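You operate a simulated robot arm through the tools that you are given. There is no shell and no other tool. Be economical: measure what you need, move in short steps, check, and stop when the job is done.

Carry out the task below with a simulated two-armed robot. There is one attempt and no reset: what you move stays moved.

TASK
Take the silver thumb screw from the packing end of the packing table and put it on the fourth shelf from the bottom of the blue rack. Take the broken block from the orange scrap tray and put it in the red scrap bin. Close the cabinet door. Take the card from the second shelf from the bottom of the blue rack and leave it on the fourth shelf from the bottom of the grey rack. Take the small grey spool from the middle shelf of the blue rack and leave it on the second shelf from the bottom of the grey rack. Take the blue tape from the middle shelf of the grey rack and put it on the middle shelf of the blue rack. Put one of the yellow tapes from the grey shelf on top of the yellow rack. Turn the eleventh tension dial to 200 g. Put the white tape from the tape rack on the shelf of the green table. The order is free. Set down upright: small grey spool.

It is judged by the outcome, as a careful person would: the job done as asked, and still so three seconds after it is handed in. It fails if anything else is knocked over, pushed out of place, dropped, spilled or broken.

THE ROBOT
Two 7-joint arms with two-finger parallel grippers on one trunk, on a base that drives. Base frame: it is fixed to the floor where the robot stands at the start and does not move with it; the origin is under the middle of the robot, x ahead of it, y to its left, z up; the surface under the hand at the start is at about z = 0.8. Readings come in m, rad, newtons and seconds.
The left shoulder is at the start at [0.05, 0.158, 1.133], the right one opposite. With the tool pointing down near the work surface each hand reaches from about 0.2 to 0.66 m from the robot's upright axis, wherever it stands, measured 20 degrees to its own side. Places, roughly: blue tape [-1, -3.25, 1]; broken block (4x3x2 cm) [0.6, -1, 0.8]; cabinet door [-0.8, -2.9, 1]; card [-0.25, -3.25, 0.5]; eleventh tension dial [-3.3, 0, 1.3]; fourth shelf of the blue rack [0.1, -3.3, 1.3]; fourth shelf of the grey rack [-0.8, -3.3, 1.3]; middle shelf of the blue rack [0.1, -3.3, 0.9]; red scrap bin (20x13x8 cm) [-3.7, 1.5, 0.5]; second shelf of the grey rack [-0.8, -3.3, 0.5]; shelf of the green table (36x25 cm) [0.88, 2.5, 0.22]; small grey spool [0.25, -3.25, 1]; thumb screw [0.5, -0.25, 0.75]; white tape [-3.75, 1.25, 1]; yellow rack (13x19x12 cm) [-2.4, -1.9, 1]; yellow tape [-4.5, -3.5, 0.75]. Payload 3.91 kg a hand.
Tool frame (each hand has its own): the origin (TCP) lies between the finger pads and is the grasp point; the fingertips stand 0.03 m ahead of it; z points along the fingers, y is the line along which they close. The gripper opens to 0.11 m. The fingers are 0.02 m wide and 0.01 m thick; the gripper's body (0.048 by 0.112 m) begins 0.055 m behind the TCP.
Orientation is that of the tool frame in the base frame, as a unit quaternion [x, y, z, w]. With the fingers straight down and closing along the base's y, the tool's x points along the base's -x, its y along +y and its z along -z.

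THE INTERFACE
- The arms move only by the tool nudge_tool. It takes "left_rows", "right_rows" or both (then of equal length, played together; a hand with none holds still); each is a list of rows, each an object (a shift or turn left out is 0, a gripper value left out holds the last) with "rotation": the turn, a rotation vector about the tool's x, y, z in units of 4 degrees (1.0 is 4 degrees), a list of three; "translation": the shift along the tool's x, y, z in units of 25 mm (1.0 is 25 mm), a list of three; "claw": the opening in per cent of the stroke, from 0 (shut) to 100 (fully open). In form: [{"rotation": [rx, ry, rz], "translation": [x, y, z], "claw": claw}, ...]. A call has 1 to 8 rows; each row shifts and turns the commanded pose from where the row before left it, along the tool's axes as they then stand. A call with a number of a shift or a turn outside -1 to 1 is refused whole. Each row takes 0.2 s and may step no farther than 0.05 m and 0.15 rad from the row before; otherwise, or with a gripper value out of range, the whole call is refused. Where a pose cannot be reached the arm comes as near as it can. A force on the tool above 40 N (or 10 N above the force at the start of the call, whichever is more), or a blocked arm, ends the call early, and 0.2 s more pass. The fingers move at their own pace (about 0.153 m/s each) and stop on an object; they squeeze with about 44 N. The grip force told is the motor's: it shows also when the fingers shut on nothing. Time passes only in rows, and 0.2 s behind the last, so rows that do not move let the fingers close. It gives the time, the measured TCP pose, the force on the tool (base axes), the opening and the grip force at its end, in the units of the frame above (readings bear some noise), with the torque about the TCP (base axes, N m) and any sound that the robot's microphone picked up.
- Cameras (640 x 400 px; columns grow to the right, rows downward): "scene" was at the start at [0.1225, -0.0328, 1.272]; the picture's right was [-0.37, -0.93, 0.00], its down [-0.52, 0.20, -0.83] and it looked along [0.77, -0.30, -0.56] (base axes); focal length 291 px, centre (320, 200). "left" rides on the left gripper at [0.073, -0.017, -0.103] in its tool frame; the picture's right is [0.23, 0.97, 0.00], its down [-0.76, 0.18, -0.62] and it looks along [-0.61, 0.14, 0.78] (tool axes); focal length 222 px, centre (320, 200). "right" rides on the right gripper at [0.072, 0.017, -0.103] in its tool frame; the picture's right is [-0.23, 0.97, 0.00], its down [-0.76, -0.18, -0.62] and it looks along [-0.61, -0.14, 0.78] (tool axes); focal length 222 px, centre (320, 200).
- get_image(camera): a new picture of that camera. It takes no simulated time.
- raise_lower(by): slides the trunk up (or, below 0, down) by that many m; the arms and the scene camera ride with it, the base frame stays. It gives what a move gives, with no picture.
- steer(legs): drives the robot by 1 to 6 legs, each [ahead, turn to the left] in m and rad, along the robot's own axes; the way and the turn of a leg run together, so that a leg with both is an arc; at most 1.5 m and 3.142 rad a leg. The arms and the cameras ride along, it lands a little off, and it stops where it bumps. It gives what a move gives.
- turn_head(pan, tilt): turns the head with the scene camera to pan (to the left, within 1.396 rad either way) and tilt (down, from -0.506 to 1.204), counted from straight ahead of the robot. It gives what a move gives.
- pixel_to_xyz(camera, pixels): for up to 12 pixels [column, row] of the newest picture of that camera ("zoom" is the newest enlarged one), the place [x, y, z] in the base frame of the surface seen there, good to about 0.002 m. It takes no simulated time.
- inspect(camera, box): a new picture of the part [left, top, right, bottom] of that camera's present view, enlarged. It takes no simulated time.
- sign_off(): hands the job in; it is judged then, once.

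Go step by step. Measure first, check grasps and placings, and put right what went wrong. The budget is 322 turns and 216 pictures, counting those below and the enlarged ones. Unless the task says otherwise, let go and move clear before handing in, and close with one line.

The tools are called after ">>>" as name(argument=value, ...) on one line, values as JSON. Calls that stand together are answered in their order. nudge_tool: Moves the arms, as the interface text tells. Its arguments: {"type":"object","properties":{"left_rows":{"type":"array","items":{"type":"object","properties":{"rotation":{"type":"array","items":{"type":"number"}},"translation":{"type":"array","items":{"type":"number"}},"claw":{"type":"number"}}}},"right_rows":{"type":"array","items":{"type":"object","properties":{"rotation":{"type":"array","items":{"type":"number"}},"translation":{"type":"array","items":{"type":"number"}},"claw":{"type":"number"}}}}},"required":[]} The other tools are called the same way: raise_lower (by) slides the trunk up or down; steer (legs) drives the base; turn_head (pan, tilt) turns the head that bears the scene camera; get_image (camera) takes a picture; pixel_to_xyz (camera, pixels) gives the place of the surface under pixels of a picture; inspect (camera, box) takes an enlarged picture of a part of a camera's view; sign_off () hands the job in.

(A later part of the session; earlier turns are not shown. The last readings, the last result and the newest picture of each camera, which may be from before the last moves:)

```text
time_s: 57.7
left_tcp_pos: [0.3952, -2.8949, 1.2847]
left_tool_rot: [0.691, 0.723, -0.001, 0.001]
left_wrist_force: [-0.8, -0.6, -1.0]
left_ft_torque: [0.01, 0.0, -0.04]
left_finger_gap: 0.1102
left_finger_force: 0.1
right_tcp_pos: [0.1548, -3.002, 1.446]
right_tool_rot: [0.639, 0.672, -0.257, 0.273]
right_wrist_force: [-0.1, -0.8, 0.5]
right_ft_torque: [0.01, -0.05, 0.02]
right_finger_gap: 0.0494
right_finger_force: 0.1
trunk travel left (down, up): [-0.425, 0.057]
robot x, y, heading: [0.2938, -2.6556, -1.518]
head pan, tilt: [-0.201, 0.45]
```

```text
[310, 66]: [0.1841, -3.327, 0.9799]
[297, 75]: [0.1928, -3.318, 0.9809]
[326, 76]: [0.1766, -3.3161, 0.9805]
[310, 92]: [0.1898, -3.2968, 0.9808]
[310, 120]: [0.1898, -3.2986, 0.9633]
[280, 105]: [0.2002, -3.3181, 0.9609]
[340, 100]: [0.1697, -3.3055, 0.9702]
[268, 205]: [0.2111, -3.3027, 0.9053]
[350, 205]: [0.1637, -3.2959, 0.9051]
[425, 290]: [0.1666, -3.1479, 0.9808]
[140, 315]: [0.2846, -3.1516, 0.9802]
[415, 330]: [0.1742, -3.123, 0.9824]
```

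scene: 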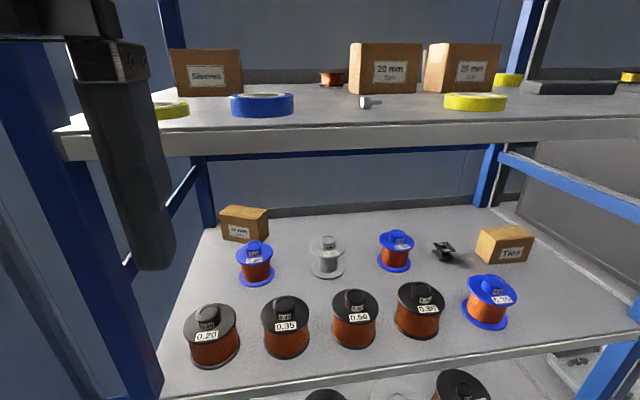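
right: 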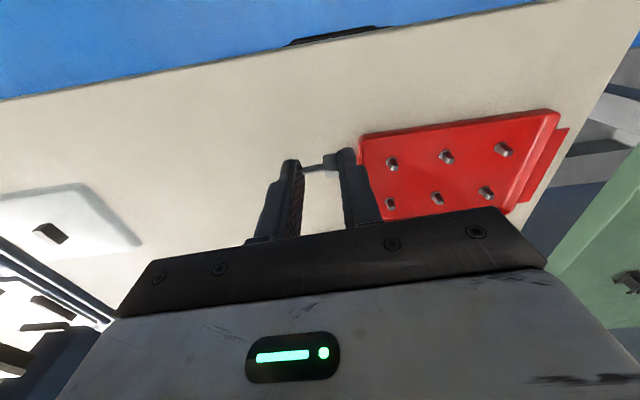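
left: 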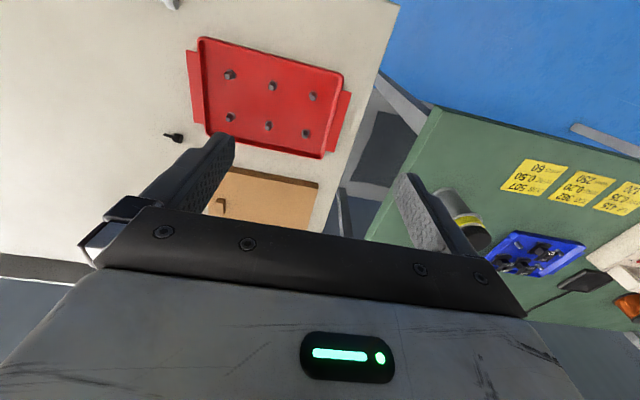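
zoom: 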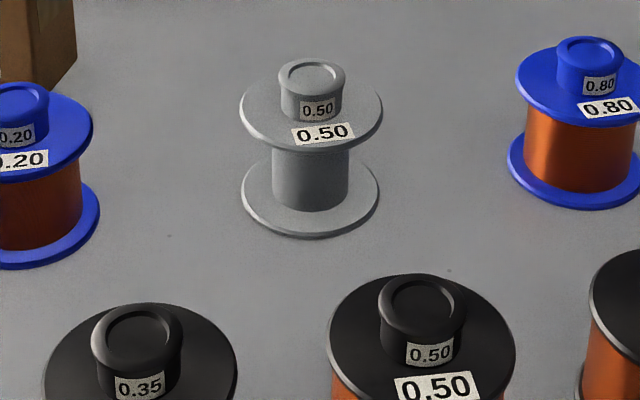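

Knob of the grey spool: centre ≈(0.185, -3.313), z 0.962–0.98; front black spools top out at 0.982. I'll lower the trunk and the right hand (keeping the 44° tilt) in front of the rack.

>>> steer(legs=[[-0.1, 0]])

>>> raise_lower(by=-0.13)

>>> nudge_tool(right_rows=[{"translation": [1, 0, 1]}, {"translation": [1, 0, 1]}, {"translation": [1, 0, 1]}, {"translation": [1, 0, 1]}, {"translation": [1, 0, 1]}, {"translation": [1, 0, 1]}, {"translation": [0.6, 0, 0.6]}, {"claw": 60}])

```text
time_s: 58.9
left_tcp_pos: [0.3904, -2.7972, 1.2848]
left_tool_rot: [0.691, 0.723, -0.001, 0.0]
left_wrist_force: [-0.6, 0.2, 0.2]
left_ft_torque: [-0.01, 0.01, 0.0]
left_finger_gap: 0.11
left_finger_force: 0.1
right_tcp_pos: [0.149, -2.9033, 1.4448]
right_tool_rot: [0.639, 0.671, -0.258, 0.273]
right_wrist_force: [-0.2, 0.7, 0.0]
right_ft_torque: [-0.01, 0.02, -0.01]
right_finger_gap: 0.0494
right_finger_force: 0.1
trunk travel left (down, up): [-0.425, 0.057]
robot x, y, heading: [0.2897, -2.5578, -1.525]
head pan, tilt: [-0.201, 0.45]
```

```text
time_s: 60.4
left_tcp_pos: [0.3899, -2.7972, 1.1545]
left_tool_rot: [0.692, 0.722, -0.001, 0.0]
left_wrist_force: [0.3, -0.9, 0.3]
left_ft_torque: [0.01, -0.01, -0.02]
left_finger_gap: 0.1099
left_finger_force: 0.2
right_tcp_pos: [0.1486, -2.9043, 1.3145]
right_tool_rot: [0.639, 0.671, -0.258, 0.273]
right_wrist_force: [0.1, -0.7, -1.1]
right_ft_torque: [0.0, 0.0, -0.01]
right_finger_gap: 0.0497
right_finger_force: 0.0
trunk travel left (down, up): [-0.295, 0.187]
robot x, y, heading: [0.2851, -2.5599, -1.52]
head pan, tilt: [-0.201, 0.45]
```

```text
time_s: 62.2
left_tcp_pos: [0.3898, -2.7979, 1.1549]
left_tool_rot: [0.692, 0.722, 0.0, 0.0]
left_wrist_force: [0.2, 0.2, -0.2]
left_ft_torque: [-0.01, 0.04, -0.01]
left_finger_gap: 0.1099
left_finger_force: 0.1
right_tcp_pos: [0.1479, -2.9001, 1.0812]
right_tool_rot: [0.64, 0.671, -0.259, 0.272]
right_wrist_force: [-0.2, -0.4, 0.2]
right_ft_torque: [-0.03, 0.04, -0.03]
right_finger_gap: 0.0658
right_finger_force: 0.0
trunk travel left (down, up): [-0.295, 0.187]
robot x, y, heading: [0.2883, -2.5587, -1.521]
head pan, tilt: [-0.201, 0.45]
```

Right hand now at z 1.08. I'll turn slightly left, drive 0.2 m, then check clearance before extending over the spools.

>>> steer(legs=[[0, 0.025], [0.19, 0]])

>>> nudge_tool(right_rows=[{"translation": [1, 0, 1]}, {}])

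>>> get_image(camera="scene")

```text
time_s: 64.1
left_tcp_pos: [0.4089, -2.9804, 1.1551]
left_tool_rot: [0.684, 0.73, 0.0, -0.001]
left_wrist_force: [0.2, 0.6, 0.0]
left_ft_torque: [0.03, 0.02, -0.04]
left_finger_gap: 0.1102
left_finger_force: 0.0
right_tcp_pos: [0.1668, -3.0872, 1.0805]
right_tool_rot: [0.633, 0.677, -0.255, 0.275]
right_wrist_force: [0.3, -0.4, 0.7]
right_ft_torque: [0.02, 0.02, 0.0]
right_finger_gap: 0.0661
right_finger_force: 0.0
trunk travel left (down, up): [-0.295, 0.187]
robot x, y, heading: [0.3008, -2.7433, -1.5]
head pan, tilt: [-0.201, 0.45]
```

```text
time_s: 64.7
left_tcp_pos: [0.4082, -2.9799, 1.1549]
left_tool_rot: [0.683, 0.73, -0.001, 0.001]
left_wrist_force: [-0.7, 0.5, 0.6]
left_ft_torque: [0.03, -0.02, 0.0]
left_finger_gap: 0.11
left_finger_force: 0.0
right_tcp_pos: [0.1732, -3.0932, 1.0525]
right_tool_rot: [0.633, 0.678, -0.255, 0.275]
right_wrist_force: [0.8, 0.5, 0.3]
right_ft_torque: [0.0, 0.0, -0.05]
right_finger_gap: 0.0663
right_finger_force: 0.0
right hand out of reach, approached as far as the arm can: row 1
trunk travel left (down, up): [-0.295, 0.187]
robot x, y, heading: [0.3001, -2.7397, -1.508]
head pan, tilt: [-0.201, 0.45]
```

```text
192 pictures are left
```

scene: 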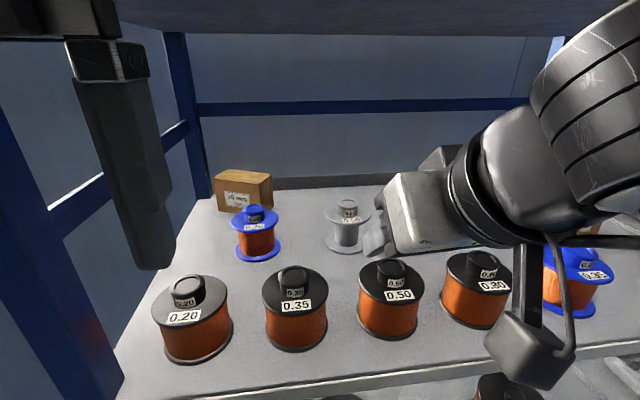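

Clearances look fine; the spool at (348,225) is ahead of the fingers. Extending forward with the arm.

>>> nudge_tool(right_rows=[{"translation": [-0.9, 0, 0.9]}, {"translation": [-0.9, 0, 0.9]}, {"translation": [-0.9, 0, 0.9]}, {}])

>>> get_image(camera="scene")

```text
time_s: 65.7
left_tcp_pos: [0.4067, -2.9801, 1.1568]
left_tool_rot: [0.684, 0.729, -0.001, 0.001]
left_wrist_force: [0.7, -0.4, -0.6]
left_ft_torque: [-0.01, -0.01, -0.03]
left_finger_gap: 0.1099
left_finger_force: 0.0
right_tcp_pos: [0.1794, -3.1881, 1.0514]
right_tool_rot: [0.633, 0.678, -0.255, 0.275]
right_wrist_force: [-0.2, 0.0, -0.9]
right_ft_torque: [-0.01, -0.03, 0.03]
right_finger_gap: 0.0662
right_finger_force: 0.0
trunk travel left (down, up): [-0.295, 0.187]
robot x, y, heading: [0.3051, -2.7431, -1.504]
head pan, tilt: [-0.201, 0.45]
```

```text
191 pictures are left
```

scene: 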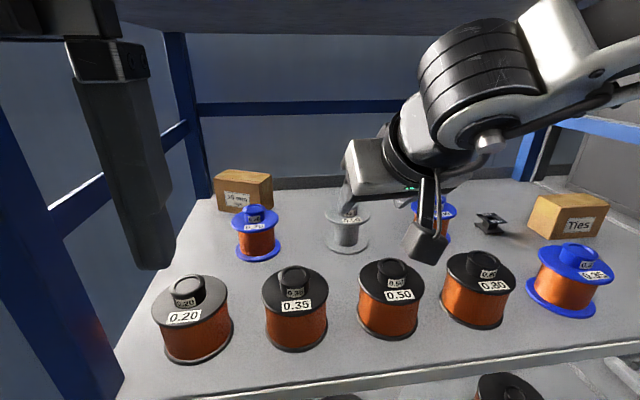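

Good progress. Checking the wrist's height against the shelf above (underside ≈1.25).

>>> pixel_to_xyz(camera="scene", pixels=[[470, 28], [440, 60], [550, 20], [300, 20], [420, 245], [430, 262], [348, 200]])

```text
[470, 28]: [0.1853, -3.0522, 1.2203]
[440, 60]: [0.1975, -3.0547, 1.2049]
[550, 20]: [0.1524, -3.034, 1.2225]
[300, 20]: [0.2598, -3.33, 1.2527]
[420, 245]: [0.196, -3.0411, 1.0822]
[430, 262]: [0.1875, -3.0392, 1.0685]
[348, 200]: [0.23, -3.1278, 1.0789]
```

Wrist top is at 1.222, 3 cm below the shelf above. Continuing forward 0.11 m and down 0.03 m.

>>> nudge_tool(right_rows=[{"translation": [-0.3, 0, 0.99]}, {"translation": [-0.6, 0, 0.99]}, {"translation": [-0.7, 0, 0.99]}, {"translation": [-0.76, 0, 0.98]}, {}])

>>> inspect(camera="scene", box=[240, 120, 464, 260])

>>> get_image(camera="right")

```text
time_s: 66.9
left_tcp_pos: [0.4074, -2.9773, 1.1562]
left_tool_rot: [0.684, 0.73, -0.003, 0.002]
left_wrist_force: [-0.3, 0.8, 0.7]
left_ft_torque: [-0.04, 0.01, -0.02]
left_finger_gap: 0.11
left_finger_force: 0.0
right_tcp_pos: [0.1865, -3.2991, 1.0213]
right_tool_rot: [0.632, 0.677, -0.257, 0.276]
right_wrist_force: [-0.2, 1.3, 0.1]
right_ft_torque: [-0.01, -0.02, 0.02]
right_finger_gap: 0.0659
right_finger_force: 0.0
trunk travel left (down, up): [-0.295, 0.187]
robot x, y, heading: [0.2998, -2.7439, -1.498]
head pan, tilt: [-0.201, 0.45]
```

```text
2.86 times, centred on (352, 190) of scene
```

zoom: 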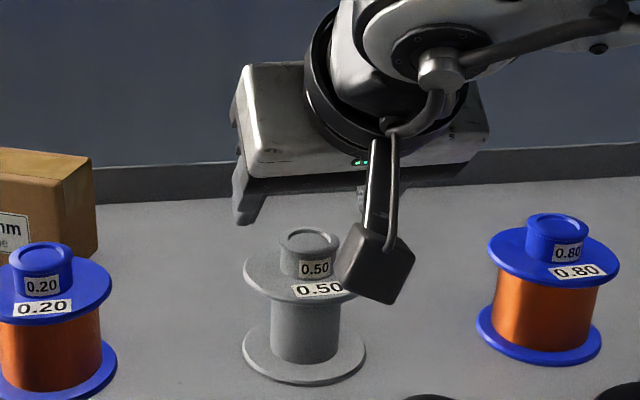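

```text
189 pictures are left
```

right: 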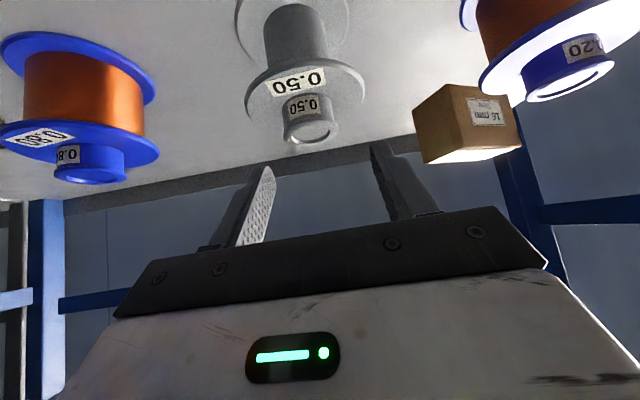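

The knob is between the fingers. Descending 27 mm straight down.

>>> nudge_tool(right_rows=[{"translation": [0.38, 0, 0.39]}, {"translation": [0.37, 0, 0.39]}, {}])

>>> get_image(camera="right")

>>> inspect(camera="scene", box=[240, 120, 464, 260])

```text
time_s: 67.7
left_tcp_pos: [0.4082, -2.9809, 1.1552]
left_tool_rot: [0.684, 0.729, -0.001, 0.001]
left_wrist_force: [0.6, 0.2, 1.1]
left_ft_torque: [-0.01, -0.01, 0.01]
left_finger_gap: 0.1103
left_finger_force: 0.0
right_tcp_pos: [0.1851, -3.2999, 0.9924]
right_tool_rot: [0.633, 0.678, -0.255, 0.274]
right_wrist_force: [-0.2, -0.4, 0.1]
right_ft_torque: [0.02, 0.01, -0.01]
right_finger_gap: 0.066
right_finger_force: 0.0
trunk travel left (down, up): [-0.295, 0.187]
robot x, y, heading: [0.3026, -2.7425, -1.505]
head pan, tilt: [-0.201, 0.45]
```

```text
188 pictures are left
```

right: 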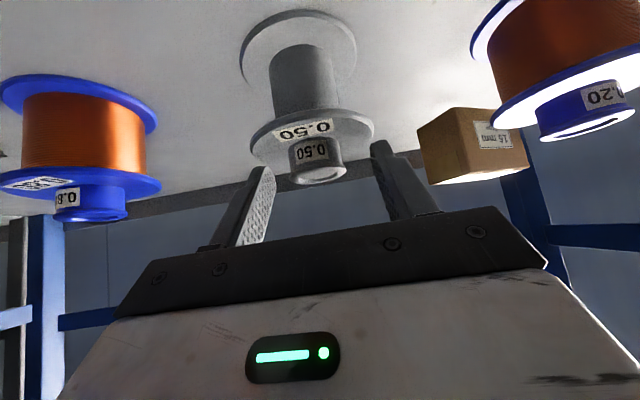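

```text
2.86 times, centred on (352, 190) of scene
```

zoom: 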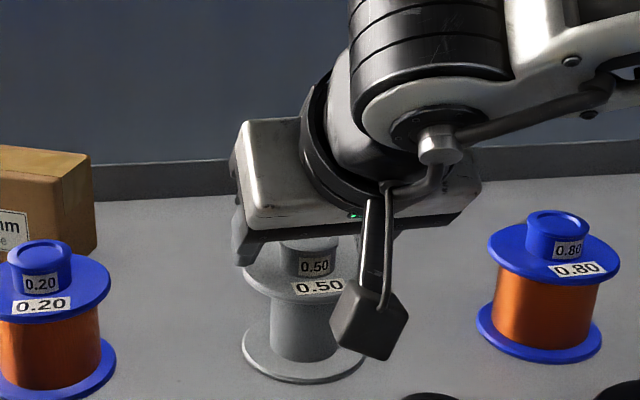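

Fingers straddle the knob. Closing and lifting 30 mm.

>>> nudge_tool(right_rows=[{"claw": 0}, {}, {}, {"translation": [-0.42, 0, -0.43]}, {"translation": [-0.42, 0, -0.43]}, {}])

>>> inspect(camera="scene", box=[240, 120, 464, 260])

```text
time_s: 69.1
left_tcp_pos: [0.4089, -2.981, 1.1552]
left_tool_rot: [0.684, 0.73, -0.001, 0.0]
left_wrist_force: [-0.4, 0.1, -0.2]
left_ft_torque: [-0.04, 0.04, 0.02]
left_finger_gap: 0.1097
left_finger_force: 0.0
right_tcp_pos: [0.1868, -3.2994, 1.0213]
right_tool_rot: [0.633, 0.678, -0.256, 0.274]
right_wrist_force: [0.0, 0.1, 0.5]
right_ft_torque: [0.03, 0.01, 0.0]
right_finger_gap: 0.0322
right_finger_force: 44.1
trunk travel left (down, up): [-0.295, 0.187]
robot x, y, heading: [0.3021, -2.7432, -1.502]
head pan, tilt: [-0.201, 0.45]
```

```text
2.86 times, centred on (352, 190) of scene
```

zoom: 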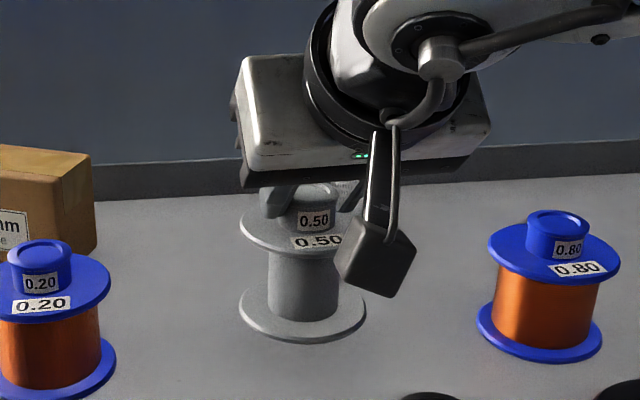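

Spool is held. Tilting 16° further forward while rising to pass under the upper shelf and above the front spools.

>>> nudge_tool(right_rows=[{"rotation": [0, -1, 0], "translation": [-0.3, 0, -0.3]}, {"rotation": [0, -1, 0], "translation": [-0.45, 0, -0.4]}, {"rotation": [0, -1, 0], "translation": [-0.5, 0, -0.4]}, {"rotation": [0, -1, 0], "translation": [-0.55, 0, -0.35]}, {"translation": [-0.7, 0, -0.4]}, {}])

>>> get_image(camera="scene")

```text
time_s: 70.7
left_tcp_pos: [0.4058, -2.9837, 1.1567]
left_tool_rot: [0.684, 0.73, 0.002, 0.0]
left_wrist_force: [0.6, -0.9, -0.4]
left_ft_torque: [0.0, 0.0, 0.02]
left_finger_gap: 0.1101
left_finger_force: 0.0
right_tcp_pos: [0.1802, -3.3035, 1.0283]
right_tool_rot: [0.613, 0.66, -0.298, 0.315]
right_wrist_force: [0.1, 0.7, -0.2]
right_ft_torque: [0.0, 0.0, 0.01]
right_finger_gap: 0.0323
right_finger_force: 43.9
trunk travel left (down, up): [-0.295, 0.187]
robot x, y, heading: [0.3039, -2.7402, -1.505]
head pan, tilt: [-0.201, 0.45]
stopped in row 6 (right hand): the arm was blocked; the commanded pose is now the measured one
```

```text
185 pictures are left
```

scene: 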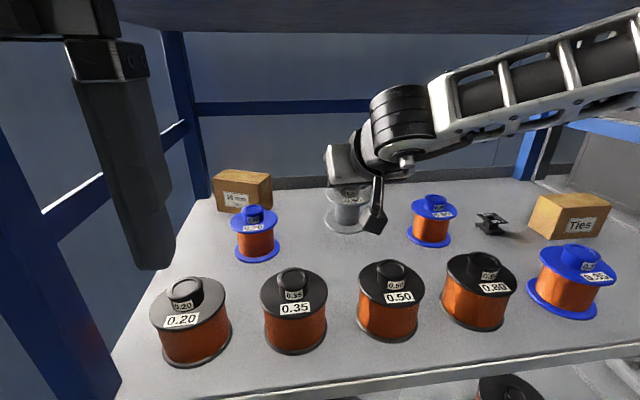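

The arm was blocked partway. Finding what touches: measuring forearm and elbow heights against the shelf edge.

>>> pixel_to_xyz(camera="scene", pixels=[[440, 85], [400, 92], [520, 55], [580, 35], [630, 18], [630, 60], [345, 165], [630, 90]])

>>> turn_head(pan=-0.8, tilt=0.2)

>>> get_image(camera="scene")

```text
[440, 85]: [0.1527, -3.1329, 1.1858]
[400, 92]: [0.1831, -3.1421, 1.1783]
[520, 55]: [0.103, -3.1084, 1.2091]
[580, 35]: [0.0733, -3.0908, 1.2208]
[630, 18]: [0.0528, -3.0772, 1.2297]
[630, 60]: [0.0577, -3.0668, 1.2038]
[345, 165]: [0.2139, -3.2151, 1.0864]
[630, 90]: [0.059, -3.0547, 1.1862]
```

```text
time_s: 71.7
left_tcp_pos: [0.4061, -2.9843, 1.1544]
left_tool_rot: [0.684, 0.729, 0.002, 0.0]
left_wrist_force: [-0.9, -0.3, 0.2]
left_ft_torque: [-0.04, -0.02, 0.0]
left_finger_gap: 0.1102
left_finger_force: 0.0
right_tcp_pos: [0.1813, -3.3048, 1.032]
right_tool_rot: [0.613, 0.657, -0.301, 0.32]
right_wrist_force: [-0.4, -0.4, -0.1]
right_ft_torque: [0.01, 0.01, 0.0]
right_finger_gap: 0.0321
right_finger_force: 43.9
trunk travel left (down, up): [-0.295, 0.187]
robot x, y, heading: [0.3005, -2.7457, -1.498]
head pan, tilt: [-0.799, 0.201]
```

```text
184 pictures are left
```

scene: 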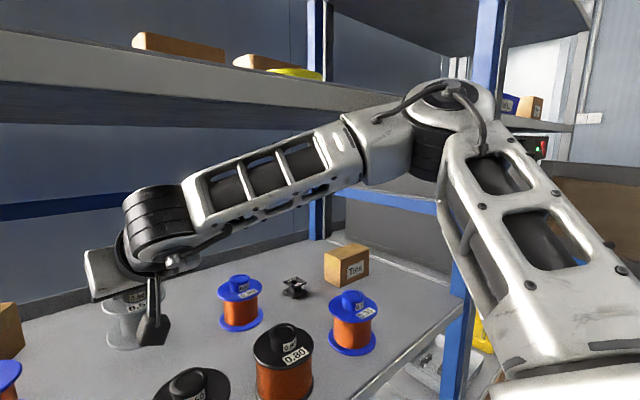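

The forearm touches the front of shelf 4 near its elbow. I'll drop the trunk 2 cm, back the base 8 cm (still clear behind the front spools), then raise the hand.

>>> raise_lower(by=-0.02)

>>> steer(legs=[[-0.075, 0]])

>>> get_image(camera="scene")

```text
time_s: 72.4
left_tcp_pos: [0.4081, -2.9792, 1.1358]
left_tool_rot: [0.685, 0.729, 0.0, 0.0]
left_wrist_force: [0.2, -0.4, 0.4]
left_ft_torque: [-0.01, 0.0, -0.02]
left_finger_gap: 0.1097
left_finger_force: 0.1
right_tcp_pos: [0.1837, -3.3009, 1.0204]
right_tool_rot: [0.609, 0.656, -0.306, 0.324]
right_wrist_force: [0.6, 0.9, -1.2]
right_ft_torque: [0.02, -0.02, -0.02]
right_finger_gap: 0.0324
right_finger_force: 43.7
trunk travel left (down, up): [-0.275, 0.207]
robot x, y, heading: [0.2973, -2.7461, -1.505]
head pan, tilt: [-0.799, 0.201]
```

```text
time_s: 73.4
left_tcp_pos: [0.4029, -2.9059, 1.1342]
left_tool_rot: [0.684, 0.729, -0.001, 0.001]
left_wrist_force: [0.0, 0.3, 0.0]
left_ft_torque: [-0.01, 0.01, -0.01]
left_finger_gap: 0.11
left_finger_force: 0.0
right_tcp_pos: [0.1795, -3.2268, 1.0187]
right_tool_rot: [0.61, 0.655, -0.306, 0.324]
right_wrist_force: [-0.4, 0.0, -0.5]
right_ft_torque: [0.06, 0.01, 0.03]
right_finger_gap: 0.0323
right_finger_force: 44.3
trunk travel left (down, up): [-0.275, 0.207]
robot x, y, heading: [0.2991, -2.6667, -1.497]
head pan, tilt: [-0.799, 0.201]
```

```text
183 pictures are left
```

scene: 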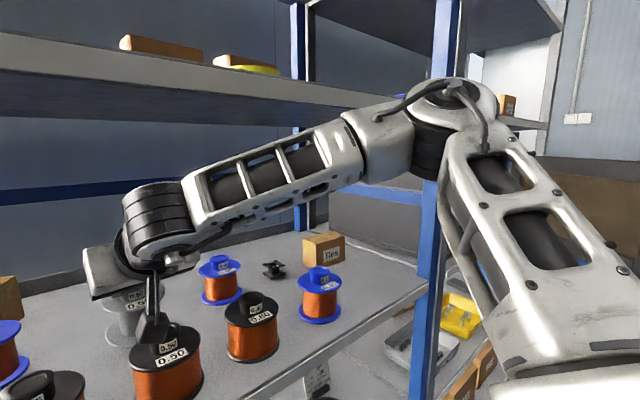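

Now measuring forearm height near the shelf edge to see how much lift there is.

>>> pixel_to_xyz(camera="scene", pixels=[[335, 125], [270, 148], [200, 172], [155, 190], [370, 105], [380, 104], [250, 118], [110, 275]])

```text
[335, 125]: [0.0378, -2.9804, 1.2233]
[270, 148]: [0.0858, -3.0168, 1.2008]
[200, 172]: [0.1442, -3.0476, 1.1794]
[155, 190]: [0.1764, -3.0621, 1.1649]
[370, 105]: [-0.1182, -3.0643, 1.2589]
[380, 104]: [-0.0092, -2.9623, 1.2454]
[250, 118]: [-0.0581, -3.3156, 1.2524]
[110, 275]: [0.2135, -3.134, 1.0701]
```

There are 8 cm of room at the shelf edge. Raising the trunk 7 cm (pure translation), then checking the spool bottom.

>>> raise_lower(by=0.072)

>>> turn_head(pan=-0.3, tilt=0.3)

>>> get_image(camera="scene")

```text
time_s: 74.5
left_tcp_pos: [0.4031, -2.9065, 1.2075]
left_tool_rot: [0.684, 0.729, 0.0, 0.0]
left_wrist_force: [-0.5, -0.8, -0.3]
left_ft_torque: [0.01, -0.01, -0.04]
left_finger_gap: 0.1096
left_finger_force: 0.1
right_tcp_pos: [0.1805, -3.225, 1.0904]
right_tool_rot: [0.61, 0.656, -0.305, 0.323]
right_wrist_force: [-0.6, -0.8, -0.7]
right_ft_torque: [0.01, 0.02, 0.01]
right_finger_gap: 0.0323
right_finger_force: 44.0
trunk travel left (down, up): [-0.347, 0.135]
robot x, y, heading: [0.2925, -2.6682, -1.502]
head pan, tilt: [-0.799, 0.201]
```

```text
time_s: 75.5
left_tcp_pos: [0.403, -2.906, 1.2071]
left_tool_rot: [0.683, 0.73, 0.0, 0.001]
left_wrist_force: [-0.2, 0.3, 0.0]
left_ft_torque: [0.01, 0.01, 0.02]
left_finger_gap: 0.1101
left_finger_force: 0.2
right_tcp_pos: [0.1789, -3.2268, 1.0914]
right_tool_rot: [0.609, 0.656, -0.305, 0.324]
right_wrist_force: [0.1, -0.3, -0.4]
right_ft_torque: [0.02, 0.01, 0.0]
right_finger_gap: 0.0324
right_finger_force: 44.1
trunk travel left (down, up): [-0.347, 0.135]
robot x, y, heading: [0.3012, -2.6695, -1.5]
head pan, tilt: [-0.3, 0.3]
```

```text
182 pictures are left
```

scene: 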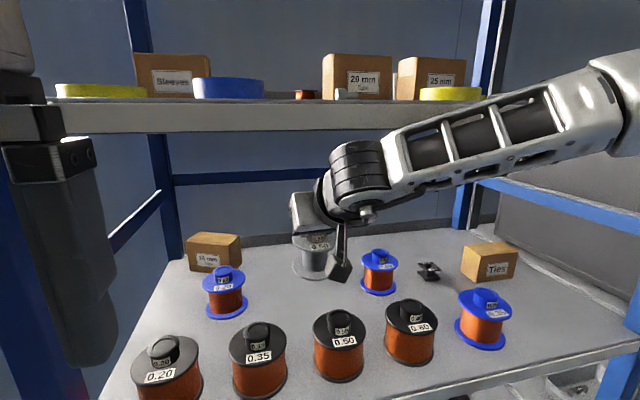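

>>> inspect(camera="scene", box=[262, 210, 390, 290])

>>> pixel_to_xyz(camera="zoom", pixels=[[245, 310], [245, 345], [200, 330], [260, 250], [165, 280], [235, 340]])

```text
5.00 times, centred on (326, 250) of scene
```

zoom: 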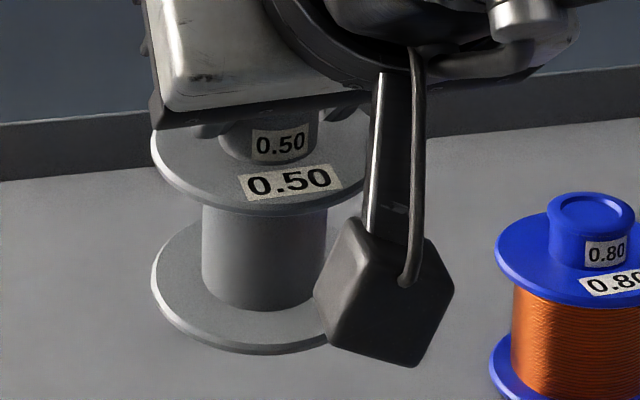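

```text
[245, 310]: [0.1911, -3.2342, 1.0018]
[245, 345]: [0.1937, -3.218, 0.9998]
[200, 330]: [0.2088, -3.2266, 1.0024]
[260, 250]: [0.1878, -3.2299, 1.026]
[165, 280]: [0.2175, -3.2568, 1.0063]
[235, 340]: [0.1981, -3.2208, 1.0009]
```

Spool bottom is at z≈1.0, clear of the front spools (0.982). Backing straight out.

>>> steer(legs=[[-0.4, 0]])

>>> turn_head(pan=-0.6, tilt=0.45)

>>> get_image(camera="scene")

```text
time_s: 77.9
left_tcp_pos: [0.3757, -2.5102, 1.2067]
left_tool_rot: [0.682, 0.731, -0.001, 0.001]
left_wrist_force: [0.9, 0.0, 0.5]
left_ft_torque: [-0.01, -0.01, -0.01]
left_finger_gap: 0.1101
left_finger_force: 0.0
right_tcp_pos: [0.1538, -2.832, 1.0909]
right_tool_rot: [0.609, 0.656, -0.305, 0.324]
right_wrist_force: [-0.4, -0.6, -0.9]
right_ft_torque: [0.03, 0.02, -0.06]
right_finger_gap: 0.0324
right_finger_force: 43.9
trunk travel left (down, up): [-0.347, 0.135]
robot x, y, heading: [0.2706, -2.2754, -1.497]
head pan, tilt: [-0.3, 0.3]
```

```text
time_s: 78.7
left_tcp_pos: [0.375, -2.5108, 1.2066]
left_tool_rot: [0.683, 0.731, 0.0, 0.0]
left_wrist_force: [0.2, 0.3, -0.1]
left_ft_torque: [0.02, -0.01, -0.01]
left_finger_gap: 0.1101
left_finger_force: 0.1
right_tcp_pos: [0.153, -2.8327, 1.0913]
right_tool_rot: [0.609, 0.657, -0.305, 0.324]
right_wrist_force: [0.2, 0.8, -0.8]
right_ft_torque: [0.04, -0.02, 0.0]
right_finger_gap: 0.0326
right_finger_force: 43.7
trunk travel left (down, up): [-0.347, 0.135]
robot x, y, heading: [0.2718, -2.2771, -1.5]
head pan, tilt: [-0.6, 0.45]
```

```text
180 pictures are left
```

scene: 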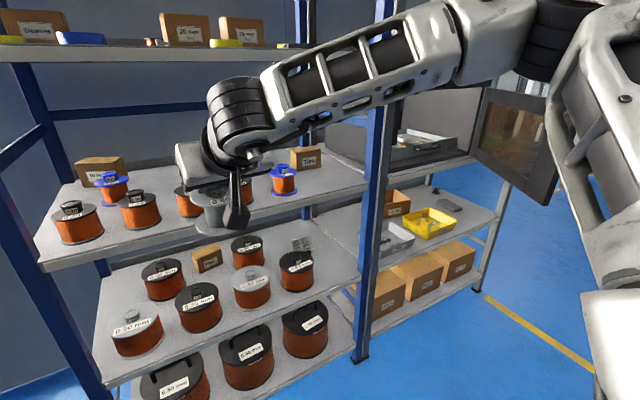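

The cabinet door is swung wide open at (510,130). I'll move to about (-0.5, -2.2) facing the racks for a better view of door, drawer and second shelves.

>>> steer(legs=[[0, -1.64], [0.75, 0], [0, 1.57]])

>>> turn_head(pan=-0.35, tilt=0.3)

>>> get_image(camera="scene")

```text
time_s: 90.6
left_tcp_pos: [-0.3765, -2.511, 1.208]
left_tool_rot: [0.707, 0.708, 0.0, 0.0]
left_wrist_force: [0.1, 0.1, 0.4]
left_ft_torque: [0.0, 0.01, -0.02]
left_finger_gap: 0.1099
left_finger_force: 0.1
right_tcp_pos: [-0.6196, -2.8183, 1.091]
right_tool_rot: [0.63, 0.637, -0.314, 0.314]
right_wrist_force: [-0.3, -0.6, -0.6]
right_ft_torque: [0.03, -0.02, -0.01]
right_finger_gap: 0.0323
right_finger_force: 43.7
trunk travel left (down, up): [-0.347, 0.135]
robot x, y, heading: [-0.468, -2.2714, -1.567]
head pan, tilt: [-0.6, 0.45]
```

```text
time_s: 91.4
left_tcp_pos: [-0.3767, -2.5118, 1.2072]
left_tool_rot: [0.706, 0.708, 0.0, 0.001]
left_wrist_force: [0.5, -0.3, -0.5]
left_ft_torque: [0.0, -0.02, 0.0]
left_finger_gap: 0.1105
left_finger_force: 0.1
right_tcp_pos: [-0.6191, -2.8175, 1.0904]
right_tool_rot: [0.63, 0.637, -0.316, 0.314]
right_wrist_force: [-0.6, -1.2, 0.4]
right_ft_torque: [-0.01, 0.0, 0.0]
right_finger_gap: 0.0325
right_finger_force: 44.1
trunk travel left (down, up): [-0.347, 0.135]
robot x, y, heading: [-0.465, -2.2661, -1.565]
head pan, tilt: [-0.351, 0.3]
```

```text
179 pictures are left
```

scene: 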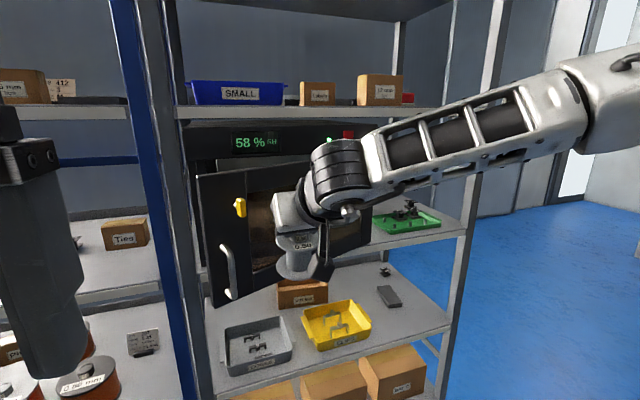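

The door now appears nearly shut: the right hand evidently swept it inward while turning. Checking the spool and door geometry.

>>> inspect(camera="scene", box=[190, 120, 382, 320])

>>> pixel_to_xyz(camera="scene", pixels=[[200, 180], [212, 300], [240, 208], [230, 290], [340, 275], [365, 235], [290, 270], [190, 150], [350, 135], [320, 250]])

```text
2.00 times, centred on (286, 220) of scene
```

zoom: 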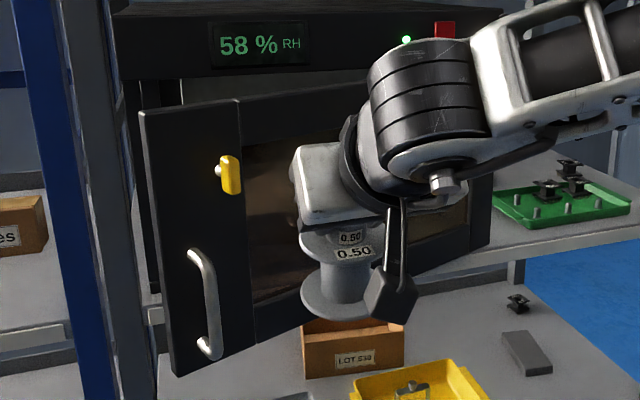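

```text
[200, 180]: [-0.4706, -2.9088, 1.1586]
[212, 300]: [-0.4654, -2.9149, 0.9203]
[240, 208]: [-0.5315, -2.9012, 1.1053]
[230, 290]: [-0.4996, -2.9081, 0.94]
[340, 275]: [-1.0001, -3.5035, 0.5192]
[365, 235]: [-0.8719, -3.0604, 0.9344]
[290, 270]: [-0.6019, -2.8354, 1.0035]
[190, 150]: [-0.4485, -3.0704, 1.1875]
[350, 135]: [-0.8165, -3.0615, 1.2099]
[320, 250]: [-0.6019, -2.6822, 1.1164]
```

The door is ajar about 20° (free edge at y -2.909, hinge line y≈-3.06) and the spool is still held upright. I'll pull the right hand back and bring the closed left hand forward and lower to push the door shut.

>>> nudge_tool(right_rows=[{"translation": [0.7, 0, -0.9]}, {"translation": [0.7, 0, -0.9]}, {"translation": [0.7, 0, -0.9]}, {"translation": [0.7, 0, -0.9]}, {"translation": [0.7, 0, -0.9]}, {"translation": [0.7, 0, -0.9]}, {"translation": [0.7, 0, -0.9]}, {}], left_rows=[{"translation": [-0.6, 0, 0.8], "claw": 0}, {"translation": [-0.6, 0, 0.8]}, {"translation": [-0.6, 0, 0.8]}, {"translation": [-0.6, 0, 0.8]}, {"translation": [-0.6, 0, 0.8]}, {"translation": [-0.6, 0, 0.8]}, {"translation": [-0.6, 0, 0.8]}, {"translation": [-0.6, 0, 0.8]}])

>>> steer(legs=[[0, -0.3], [0.15, 0], [0, 0.2]])

>>> turn_head(pan=0.0, tilt=0.4)

>>> get_image(camera="scene")

```text
time_s: 93.2
left_tcp_pos: [-0.3755, -2.6329, 1.0486]
left_tool_rot: [0.706, 0.708, 0.0, 0.0]
left_wrist_force: [0.1, 0.1, -0.2]
left_ft_torque: [-0.03, 0.03, 0.02]
left_finger_gap: 0.0
left_finger_force: 37.5
right_tcp_pos: [-0.6102, -2.6413, 1.1051]
right_tool_rot: [0.63, 0.636, -0.316, 0.314]
right_wrist_force: [1.3, 0.1, -1.2]
right_ft_torque: [0.05, 0.02, -0.02]
right_finger_gap: 0.0325
right_finger_force: 43.9
right hand out of reach, approached as far as the arm can: row 6, 7
trunk travel left (down, up): [-0.347, 0.135]
robot x, y, heading: [-0.4675, -2.2693, -1.567]
head pan, tilt: [-0.351, 0.3]
```

```text
time_s: 96.3
left_tcp_pos: [-0.4523, -2.7826, 1.0474]
left_tool_rot: [0.738, 0.674, 0.0, 0.0]
left_wrist_force: [-0.2, -0.7, 0.4]
left_ft_torque: [-0.02, -0.07, -0.01]
left_finger_gap: 0.0001
left_finger_force: 37.7
right_tcp_pos: [-0.6857, -2.7705, 1.104]
right_tool_rot: [0.66, 0.607, -0.329, 0.298]
right_wrist_force: [-0.3, -0.3, -0.9]
right_ft_torque: [0.02, 0.02, -0.02]
right_finger_gap: 0.0326
right_finger_force: 43.4
trunk travel left (down, up): [-0.347, 0.135]
robot x, y, heading: [-0.5108, -2.4124, -1.654]
head pan, tilt: [-0.351, 0.3]
```

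```text
time_s: 97.1
left_tcp_pos: [-0.453, -2.7821, 1.0482]
left_tool_rot: [0.738, 0.674, 0.0, 0.0]
left_wrist_force: [0.0, 0.5, 1.1]
left_ft_torque: [-0.03, 0.01, -0.01]
left_finger_gap: 0.0001
left_finger_force: 37.6
right_tcp_pos: [-0.686, -2.7704, 1.1041]
right_tool_rot: [0.659, 0.607, -0.329, 0.298]
right_wrist_force: [0.2, -1.2, -0.8]
right_ft_torque: [0.02, -0.01, -0.01]
right_finger_gap: 0.0324
right_finger_force: 43.9
trunk travel left (down, up): [-0.347, 0.135]
robot x, y, heading: [-0.5114, -2.4159, -1.653]
head pan, tilt: [0.0, 0.4]
```

```text
177 pictures are left
```

scene: 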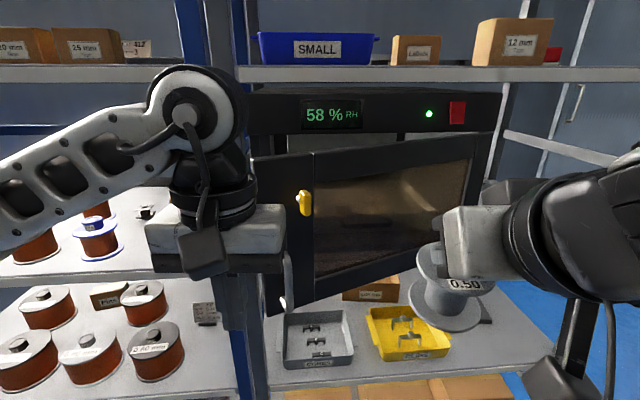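

The left hand is just left of the door edge at x≈-0.47. I'll pitch the left tool forward 40° so its fingertips lead, and turn the base right to bring it in front of the door panel right of the handle.

>>> nudge_tool(left_rows=[{"rotation": [0, -1, 0]}, {"rotation": [0, -1, 0]}, {"rotation": [0, -1, 0]}, {"rotation": [0, -1, 0]}, {"rotation": [0, -1, 0]}, {"rotation": [0, -1, 0]}, {"rotation": [0, -1, 0]}, {"rotation": [0, -1, 0]}])

>>> steer(legs=[[0, -0.27]])

>>> nudge_tool(left_rows=[{"rotation": [0, -1, 0], "translation": [0.3, 0, 0.3]}, {"rotation": [0, -1, 0], "translation": [0.3, 0, 0.3]}, {"rotation": [0, -1, 0], "translation": [0.3, 0, 0.3]}, {"rotation": [0, -1, 0], "translation": [0.3, 0, 0.3]}])

>>> get_image(camera="scene")

```text
time_s: 98.9
left_tcp_pos: [-0.454, -2.7823, 1.0503]
left_tool_rot: [0.709, 0.648, -0.205, 0.187]
left_wrist_force: [-0.6, -0.5, -0.2]
left_ft_torque: [-0.01, 0.0, 0.0]
left_finger_gap: 0.0001
left_finger_force: 37.8
right_tcp_pos: [-0.6863, -2.7708, 1.1053]
right_tool_rot: [0.659, 0.607, -0.329, 0.298]
right_wrist_force: [-0.2, -0.2, -1.1]
right_ft_torque: [0.03, -0.02, 0.01]
right_finger_gap: 0.0323
right_finger_force: 43.8
trunk travel left (down, up): [-0.347, 0.135]
robot x, y, heading: [-0.509, -2.4116, -1.658]
head pan, tilt: [0.0, 0.4]
```

```text
time_s: 100.2
left_tcp_pos: [-0.5541, -2.7845, 1.0486]
left_tool_rot: [0.79, 0.548, -0.227, 0.157]
left_wrist_force: [0.5, 0.5, 0.5]
left_ft_torque: [0.02, 0.04, -0.01]
left_finger_gap: 0.0001
left_finger_force: 37.3
right_tcp_pos: [-0.7749, -2.7109, 1.1043]
right_tool_rot: [0.734, 0.513, -0.366, 0.252]
right_wrist_force: [-0.2, 0.8, -0.9]
right_ft_torque: [0.02, 0.0, 0.02]
right_finger_gap: 0.0323
right_finger_force: 44.2
trunk travel left (down, up): [-0.347, 0.135]
robot x, y, heading: [-0.5108, -2.4161, -1.93]
head pan, tilt: [0.0, 0.4]
```

```text
time_s: 101.2
left_tcp_pos: [-0.555, -2.7834, 1.0072]
left_tool_rot: [0.749, 0.522, -0.335, 0.233]
left_wrist_force: [0.2, -0.4, 0.8]
left_ft_torque: [0.04, 0.01, 0.0]
left_finger_gap: 0.0
left_finger_force: 37.9
left hand out of reach, approached as far as the arm can: row 4
right_tcp_pos: [-0.775, -2.7117, 1.1048]
right_tool_rot: [0.735, 0.513, -0.366, 0.251]
right_wrist_force: [-0.8, 0.0, -0.7]
right_ft_torque: [0.0, 0.03, -0.01]
right_finger_gap: 0.0327
right_finger_force: 43.8
trunk travel left (down, up): [-0.347, 0.135]
robot x, y, heading: [-0.5093, -2.4102, -1.922]
head pan, tilt: [0.0, 0.4]
```

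```text
176 pictures are left
```

scene: 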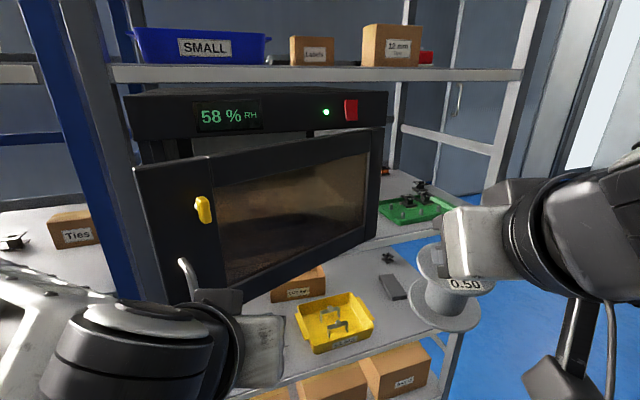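

Left hand is poised ahead of the door panel; driving forward to push it.

>>> steer(legs=[[0.22, 0]])

>>> get_image(camera="scene")

```text
time_s: 102.6
left_tcp_pos: [-0.606, -2.9282, 1.0061]
left_tool_rot: [0.749, 0.523, -0.333, 0.234]
left_wrist_force: [0.5, -0.3, -0.7]
left_ft_torque: [-0.02, 0.0, 0.03]
left_finger_gap: 0.0
left_finger_force: 37.3
right_tcp_pos: [-0.8298, -2.8558, 1.1038]
right_tool_rot: [0.735, 0.513, -0.365, 0.252]
right_wrist_force: [0.6, 0.0, -0.4]
right_ft_torque: [0.02, 0.01, 0.04]
right_finger_gap: 0.0325
right_finger_force: 43.7
trunk travel left (down, up): [-0.347, 0.135]
robot x, y, heading: [-0.5616, -2.5607, -1.918]
head pan, tilt: [0.0, 0.4]
stopped in leg 1: the robot was blocked; the commanded pose is now the measured one
```

```text
175 pictures are left
```

scene: 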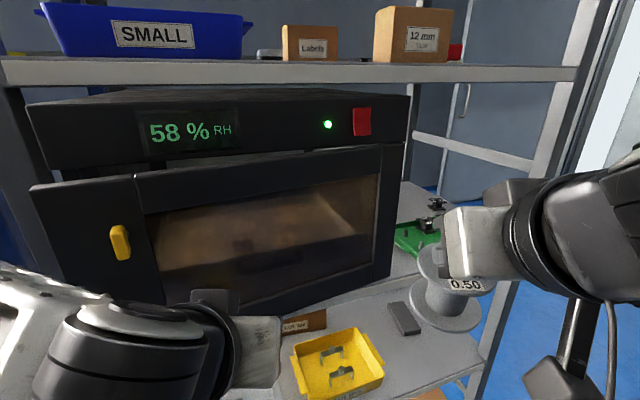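

The base stops on touching the door; pushing with the arm instead.

>>> nudge_tool(left_rows=[{"translation": [-0.54, 0, 0.6]}, {"translation": [-0.54, 0, 0.6]}, {"translation": [-0.54, 0, 0.6]}, {"translation": [-0.54, 0, 0.6]}, {"translation": [-0.54, 0, 0.6]}, {"translation": [-0.54, 0, 0.6]}])

>>> get_image(camera="scene")

```text
time_s: 104.0
left_tcp_pos: [-0.6472, -3.0393, 1.0074]
left_tool_rot: [0.749, 0.523, -0.333, 0.234]
left_wrist_force: [4.6, 9.3, 2.3]
left_ft_torque: [0.08, -0.08, 0.14]
left_finger_gap: 0.0002
left_finger_force: 37.5
right_tcp_pos: [-0.8283, -2.8563, 1.1051]
right_tool_rot: [0.735, 0.513, -0.366, 0.251]
right_wrist_force: [-0.5, 0.5, -0.6]
right_ft_torque: [0.03, 0.02, 0.0]
right_finger_gap: 0.0325
right_finger_force: 44.3
trunk travel left (down, up): [-0.347, 0.135]
robot x, y, heading: [-0.5633, -2.557, -1.918]
head pan, tilt: [0.0, 0.4]
```

```text
174 pictures are left
```

scene: 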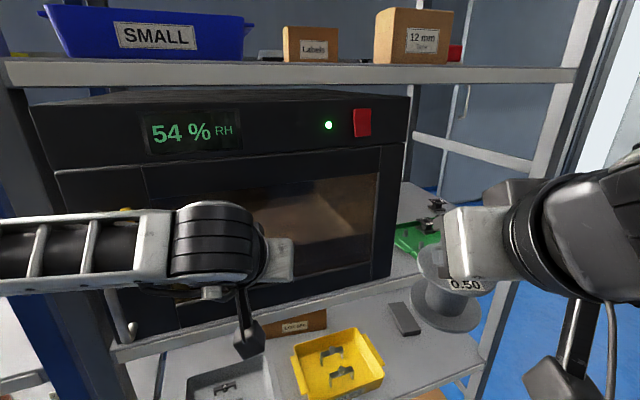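

The door is nearly shut and the RH reading is falling. Pushing a little further until it resists.

>>> nudge_tool(left_rows=[{"translation": [-0.54, 0, 0.6]}, {"translation": [-0.54, 0, 0.6]}, {}])

>>> inspect(camera="scene", box=[20, 80, 420, 330])

```text
time_s: 104.3
left_tcp_pos: [-0.6465, -3.0397, 1.0068]
left_tool_rot: [0.753, 0.521, -0.33, 0.231]
left_wrist_force: [11.0, 17.3, 7.7]
left_ft_torque: [-0.04, -0.1, 0.33]
left_finger_gap: 0.0002
left_finger_force: 37.8
right_tcp_pos: [-0.8284, -2.8547, 1.1057]
right_tool_rot: [0.733, 0.514, -0.366, 0.252]
right_wrist_force: [0.2, 0.8, -0.8]
right_ft_torque: [0.05, 0.0, -0.02]
right_finger_gap: 0.0323
right_finger_force: 43.8
trunk travel left (down, up): [-0.347, 0.135]
robot x, y, heading: [-0.5616, -2.5542, -1.919]
head pan, tilt: [0.0, 0.4]
stopped in row 1 (left hand): the force on the tool passed its limit at 53 N (the readings are from after the stop); the commanded pose is now the measured one
```

```text
1.60 times, centred on (220, 205) of scene
```

zoom: 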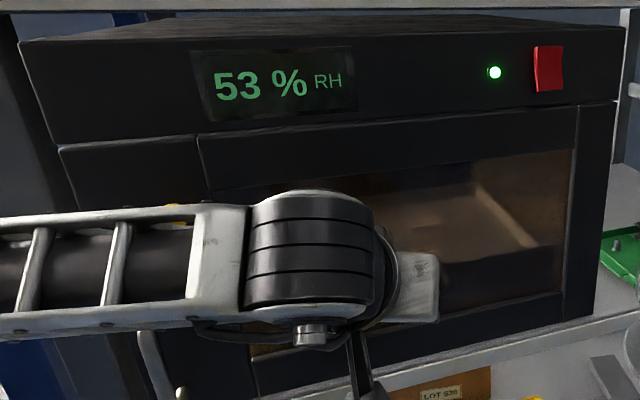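

The door met its stop (53 N). Backing the left hand off and verifying.

>>> nudge_tool(left_rows=[{"translation": [0.54, 0, -0.6]}, {"translation": [0.54, 0, -0.6]}, {"translation": [0.54, 0, -0.6]}, {"translation": [0.54, 0, -0.6]}, {"translation": [0.54, 0, -0.6]}, {"translation": [0.54, 0, -0.6]}])

>>> steer(legs=[[-0.3, 0], [0, 0.35]])

>>> get_image(camera="scene")

```text
time_s: 105.7
left_tcp_pos: [-0.6067, -2.9289, 1.0049]
left_tool_rot: [0.753, 0.522, -0.329, 0.23]
left_wrist_force: [0.0, 0.8, -0.4]
left_ft_torque: [0.01, 0.01, 0.03]
left_finger_gap: 0.0
left_finger_force: 37.8
right_tcp_pos: [-0.8297, -2.8563, 1.105]
right_tool_rot: [0.734, 0.514, -0.365, 0.252]
right_wrist_force: [0.3, 0.5, -1.1]
right_ft_torque: [0.05, -0.02, 0.0]
right_finger_gap: 0.0323
right_finger_force: 44.0
trunk travel left (down, up): [-0.347, 0.135]
robot x, y, heading: [-0.5638, -2.5591, -1.92]
head pan, tilt: [0.0, 0.4]
```

```text
time_s: 108.9
left_tcp_pos: [-0.373, -2.6386, 1.0057]
left_tool_rot: [0.648, 0.646, -0.284, 0.286]
left_wrist_force: [0.6, 0.0, 0.0]
left_ft_torque: [0.03, 0.0, 0.01]
left_finger_gap: 0.0
left_finger_force: 37.9
right_tcp_pos: [-0.6054, -2.6488, 1.1056]
right_tool_rot: [0.632, 0.636, -0.314, 0.312]
right_wrist_force: [0.1, 0.3, -0.8]
right_ft_torque: [0.01, 0.0, 0.0]
right_finger_gap: 0.0322
right_finger_force: 43.9
trunk travel left (down, up): [-0.347, 0.135]
robot x, y, heading: [-0.4642, -2.2757, -1.572]
head pan, tilt: [0.0, 0.4]
```

```text
172 pictures are left
```

scene: 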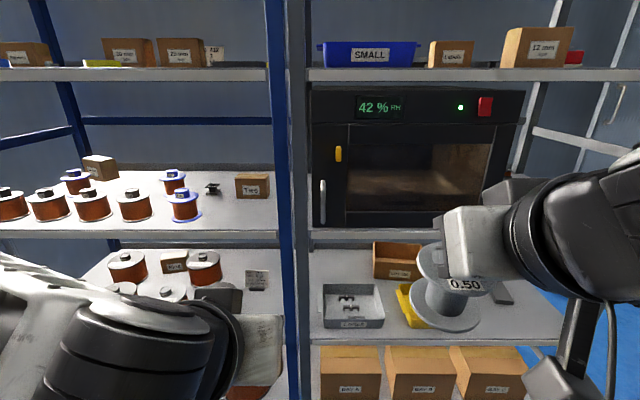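

The door is closed (RH 42% and falling). Next: place the spool on the grey rack's second shelf. Lowering the trunk and moving sideways to x≈-0.9.

>>> raise_lower(by=-0.33)

>>> steer(legs=[[0, -1.571], [0.44, 0], [0, 1.571]])

>>> get_image(camera="scene")

```text
time_s: 112.1
left_tcp_pos: [-0.3732, -2.6393, 0.6759]
left_tool_rot: [0.648, 0.647, -0.283, 0.285]
left_wrist_force: [-0.4, -0.8, 0.0]
left_ft_torque: [0.03, 0.01, 0.01]
left_finger_gap: 0.0
left_finger_force: 37.6
right_tcp_pos: [-0.6063, -2.6493, 0.7749]
right_tool_rot: [0.632, 0.636, -0.314, 0.312]
right_wrist_force: [0.5, 0.3, -0.6]
right_ft_torque: [0.02, 0.0, -0.03]
right_finger_gap: 0.0323
right_finger_force: 43.8
trunk travel left (down, up): [-0.017, 0.465]
robot x, y, heading: [-0.4638, -2.2756, -1.569]
head pan, tilt: [0.0, 0.4]
```

```text
time_s: 122.3
left_tcp_pos: [-0.8289, -2.6451, 0.6759]
left_tool_rot: [0.658, 0.637, -0.287, 0.281]
left_wrist_force: [-0.4, -0.2, 0.8]
left_ft_torque: [-0.01, 0.0, 0.04]
left_finger_gap: 0.0
left_finger_force: 38.1
right_tcp_pos: [-1.063, -2.6483, 0.7749]
right_tool_rot: [0.641, 0.626, -0.32, 0.308]
right_wrist_force: [-0.5, -0.3, -1.4]
right_ft_torque: [0.02, 0.0, -0.07]
right_finger_gap: 0.0323
right_finger_force: 43.9
trunk travel left (down, up): [-0.017, 0.465]
robot x, y, heading: [-0.9061, -2.2791, -1.595]
head pan, tilt: [0.0, 0.4]
```

```text
171 pictures are left
```

scene: 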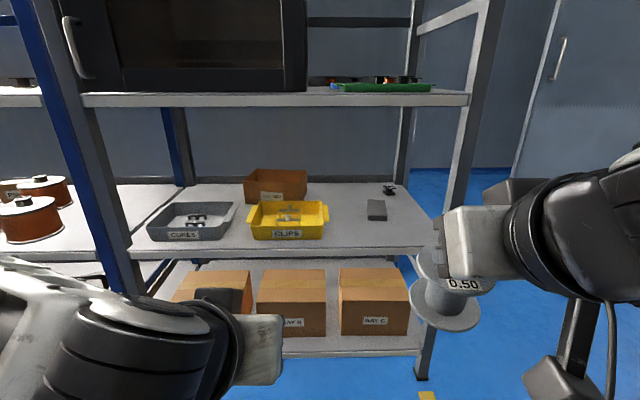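

The right front of the second shelf near (365,238) is free. Measuring.

>>> pixel_to_xyz(camera="scene", pixels=[[365, 240], [400, 240], [345, 240], [376, 220], [376, 210], [328, 235], [360, 252], [420, 245], [380, 100], [440, 105]])

```text
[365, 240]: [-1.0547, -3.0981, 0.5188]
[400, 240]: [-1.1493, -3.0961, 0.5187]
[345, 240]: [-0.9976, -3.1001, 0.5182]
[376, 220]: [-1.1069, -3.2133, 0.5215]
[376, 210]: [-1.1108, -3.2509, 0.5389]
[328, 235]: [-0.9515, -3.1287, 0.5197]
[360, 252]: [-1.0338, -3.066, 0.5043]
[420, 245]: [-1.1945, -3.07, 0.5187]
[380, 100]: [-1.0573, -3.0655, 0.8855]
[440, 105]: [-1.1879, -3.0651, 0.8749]
```

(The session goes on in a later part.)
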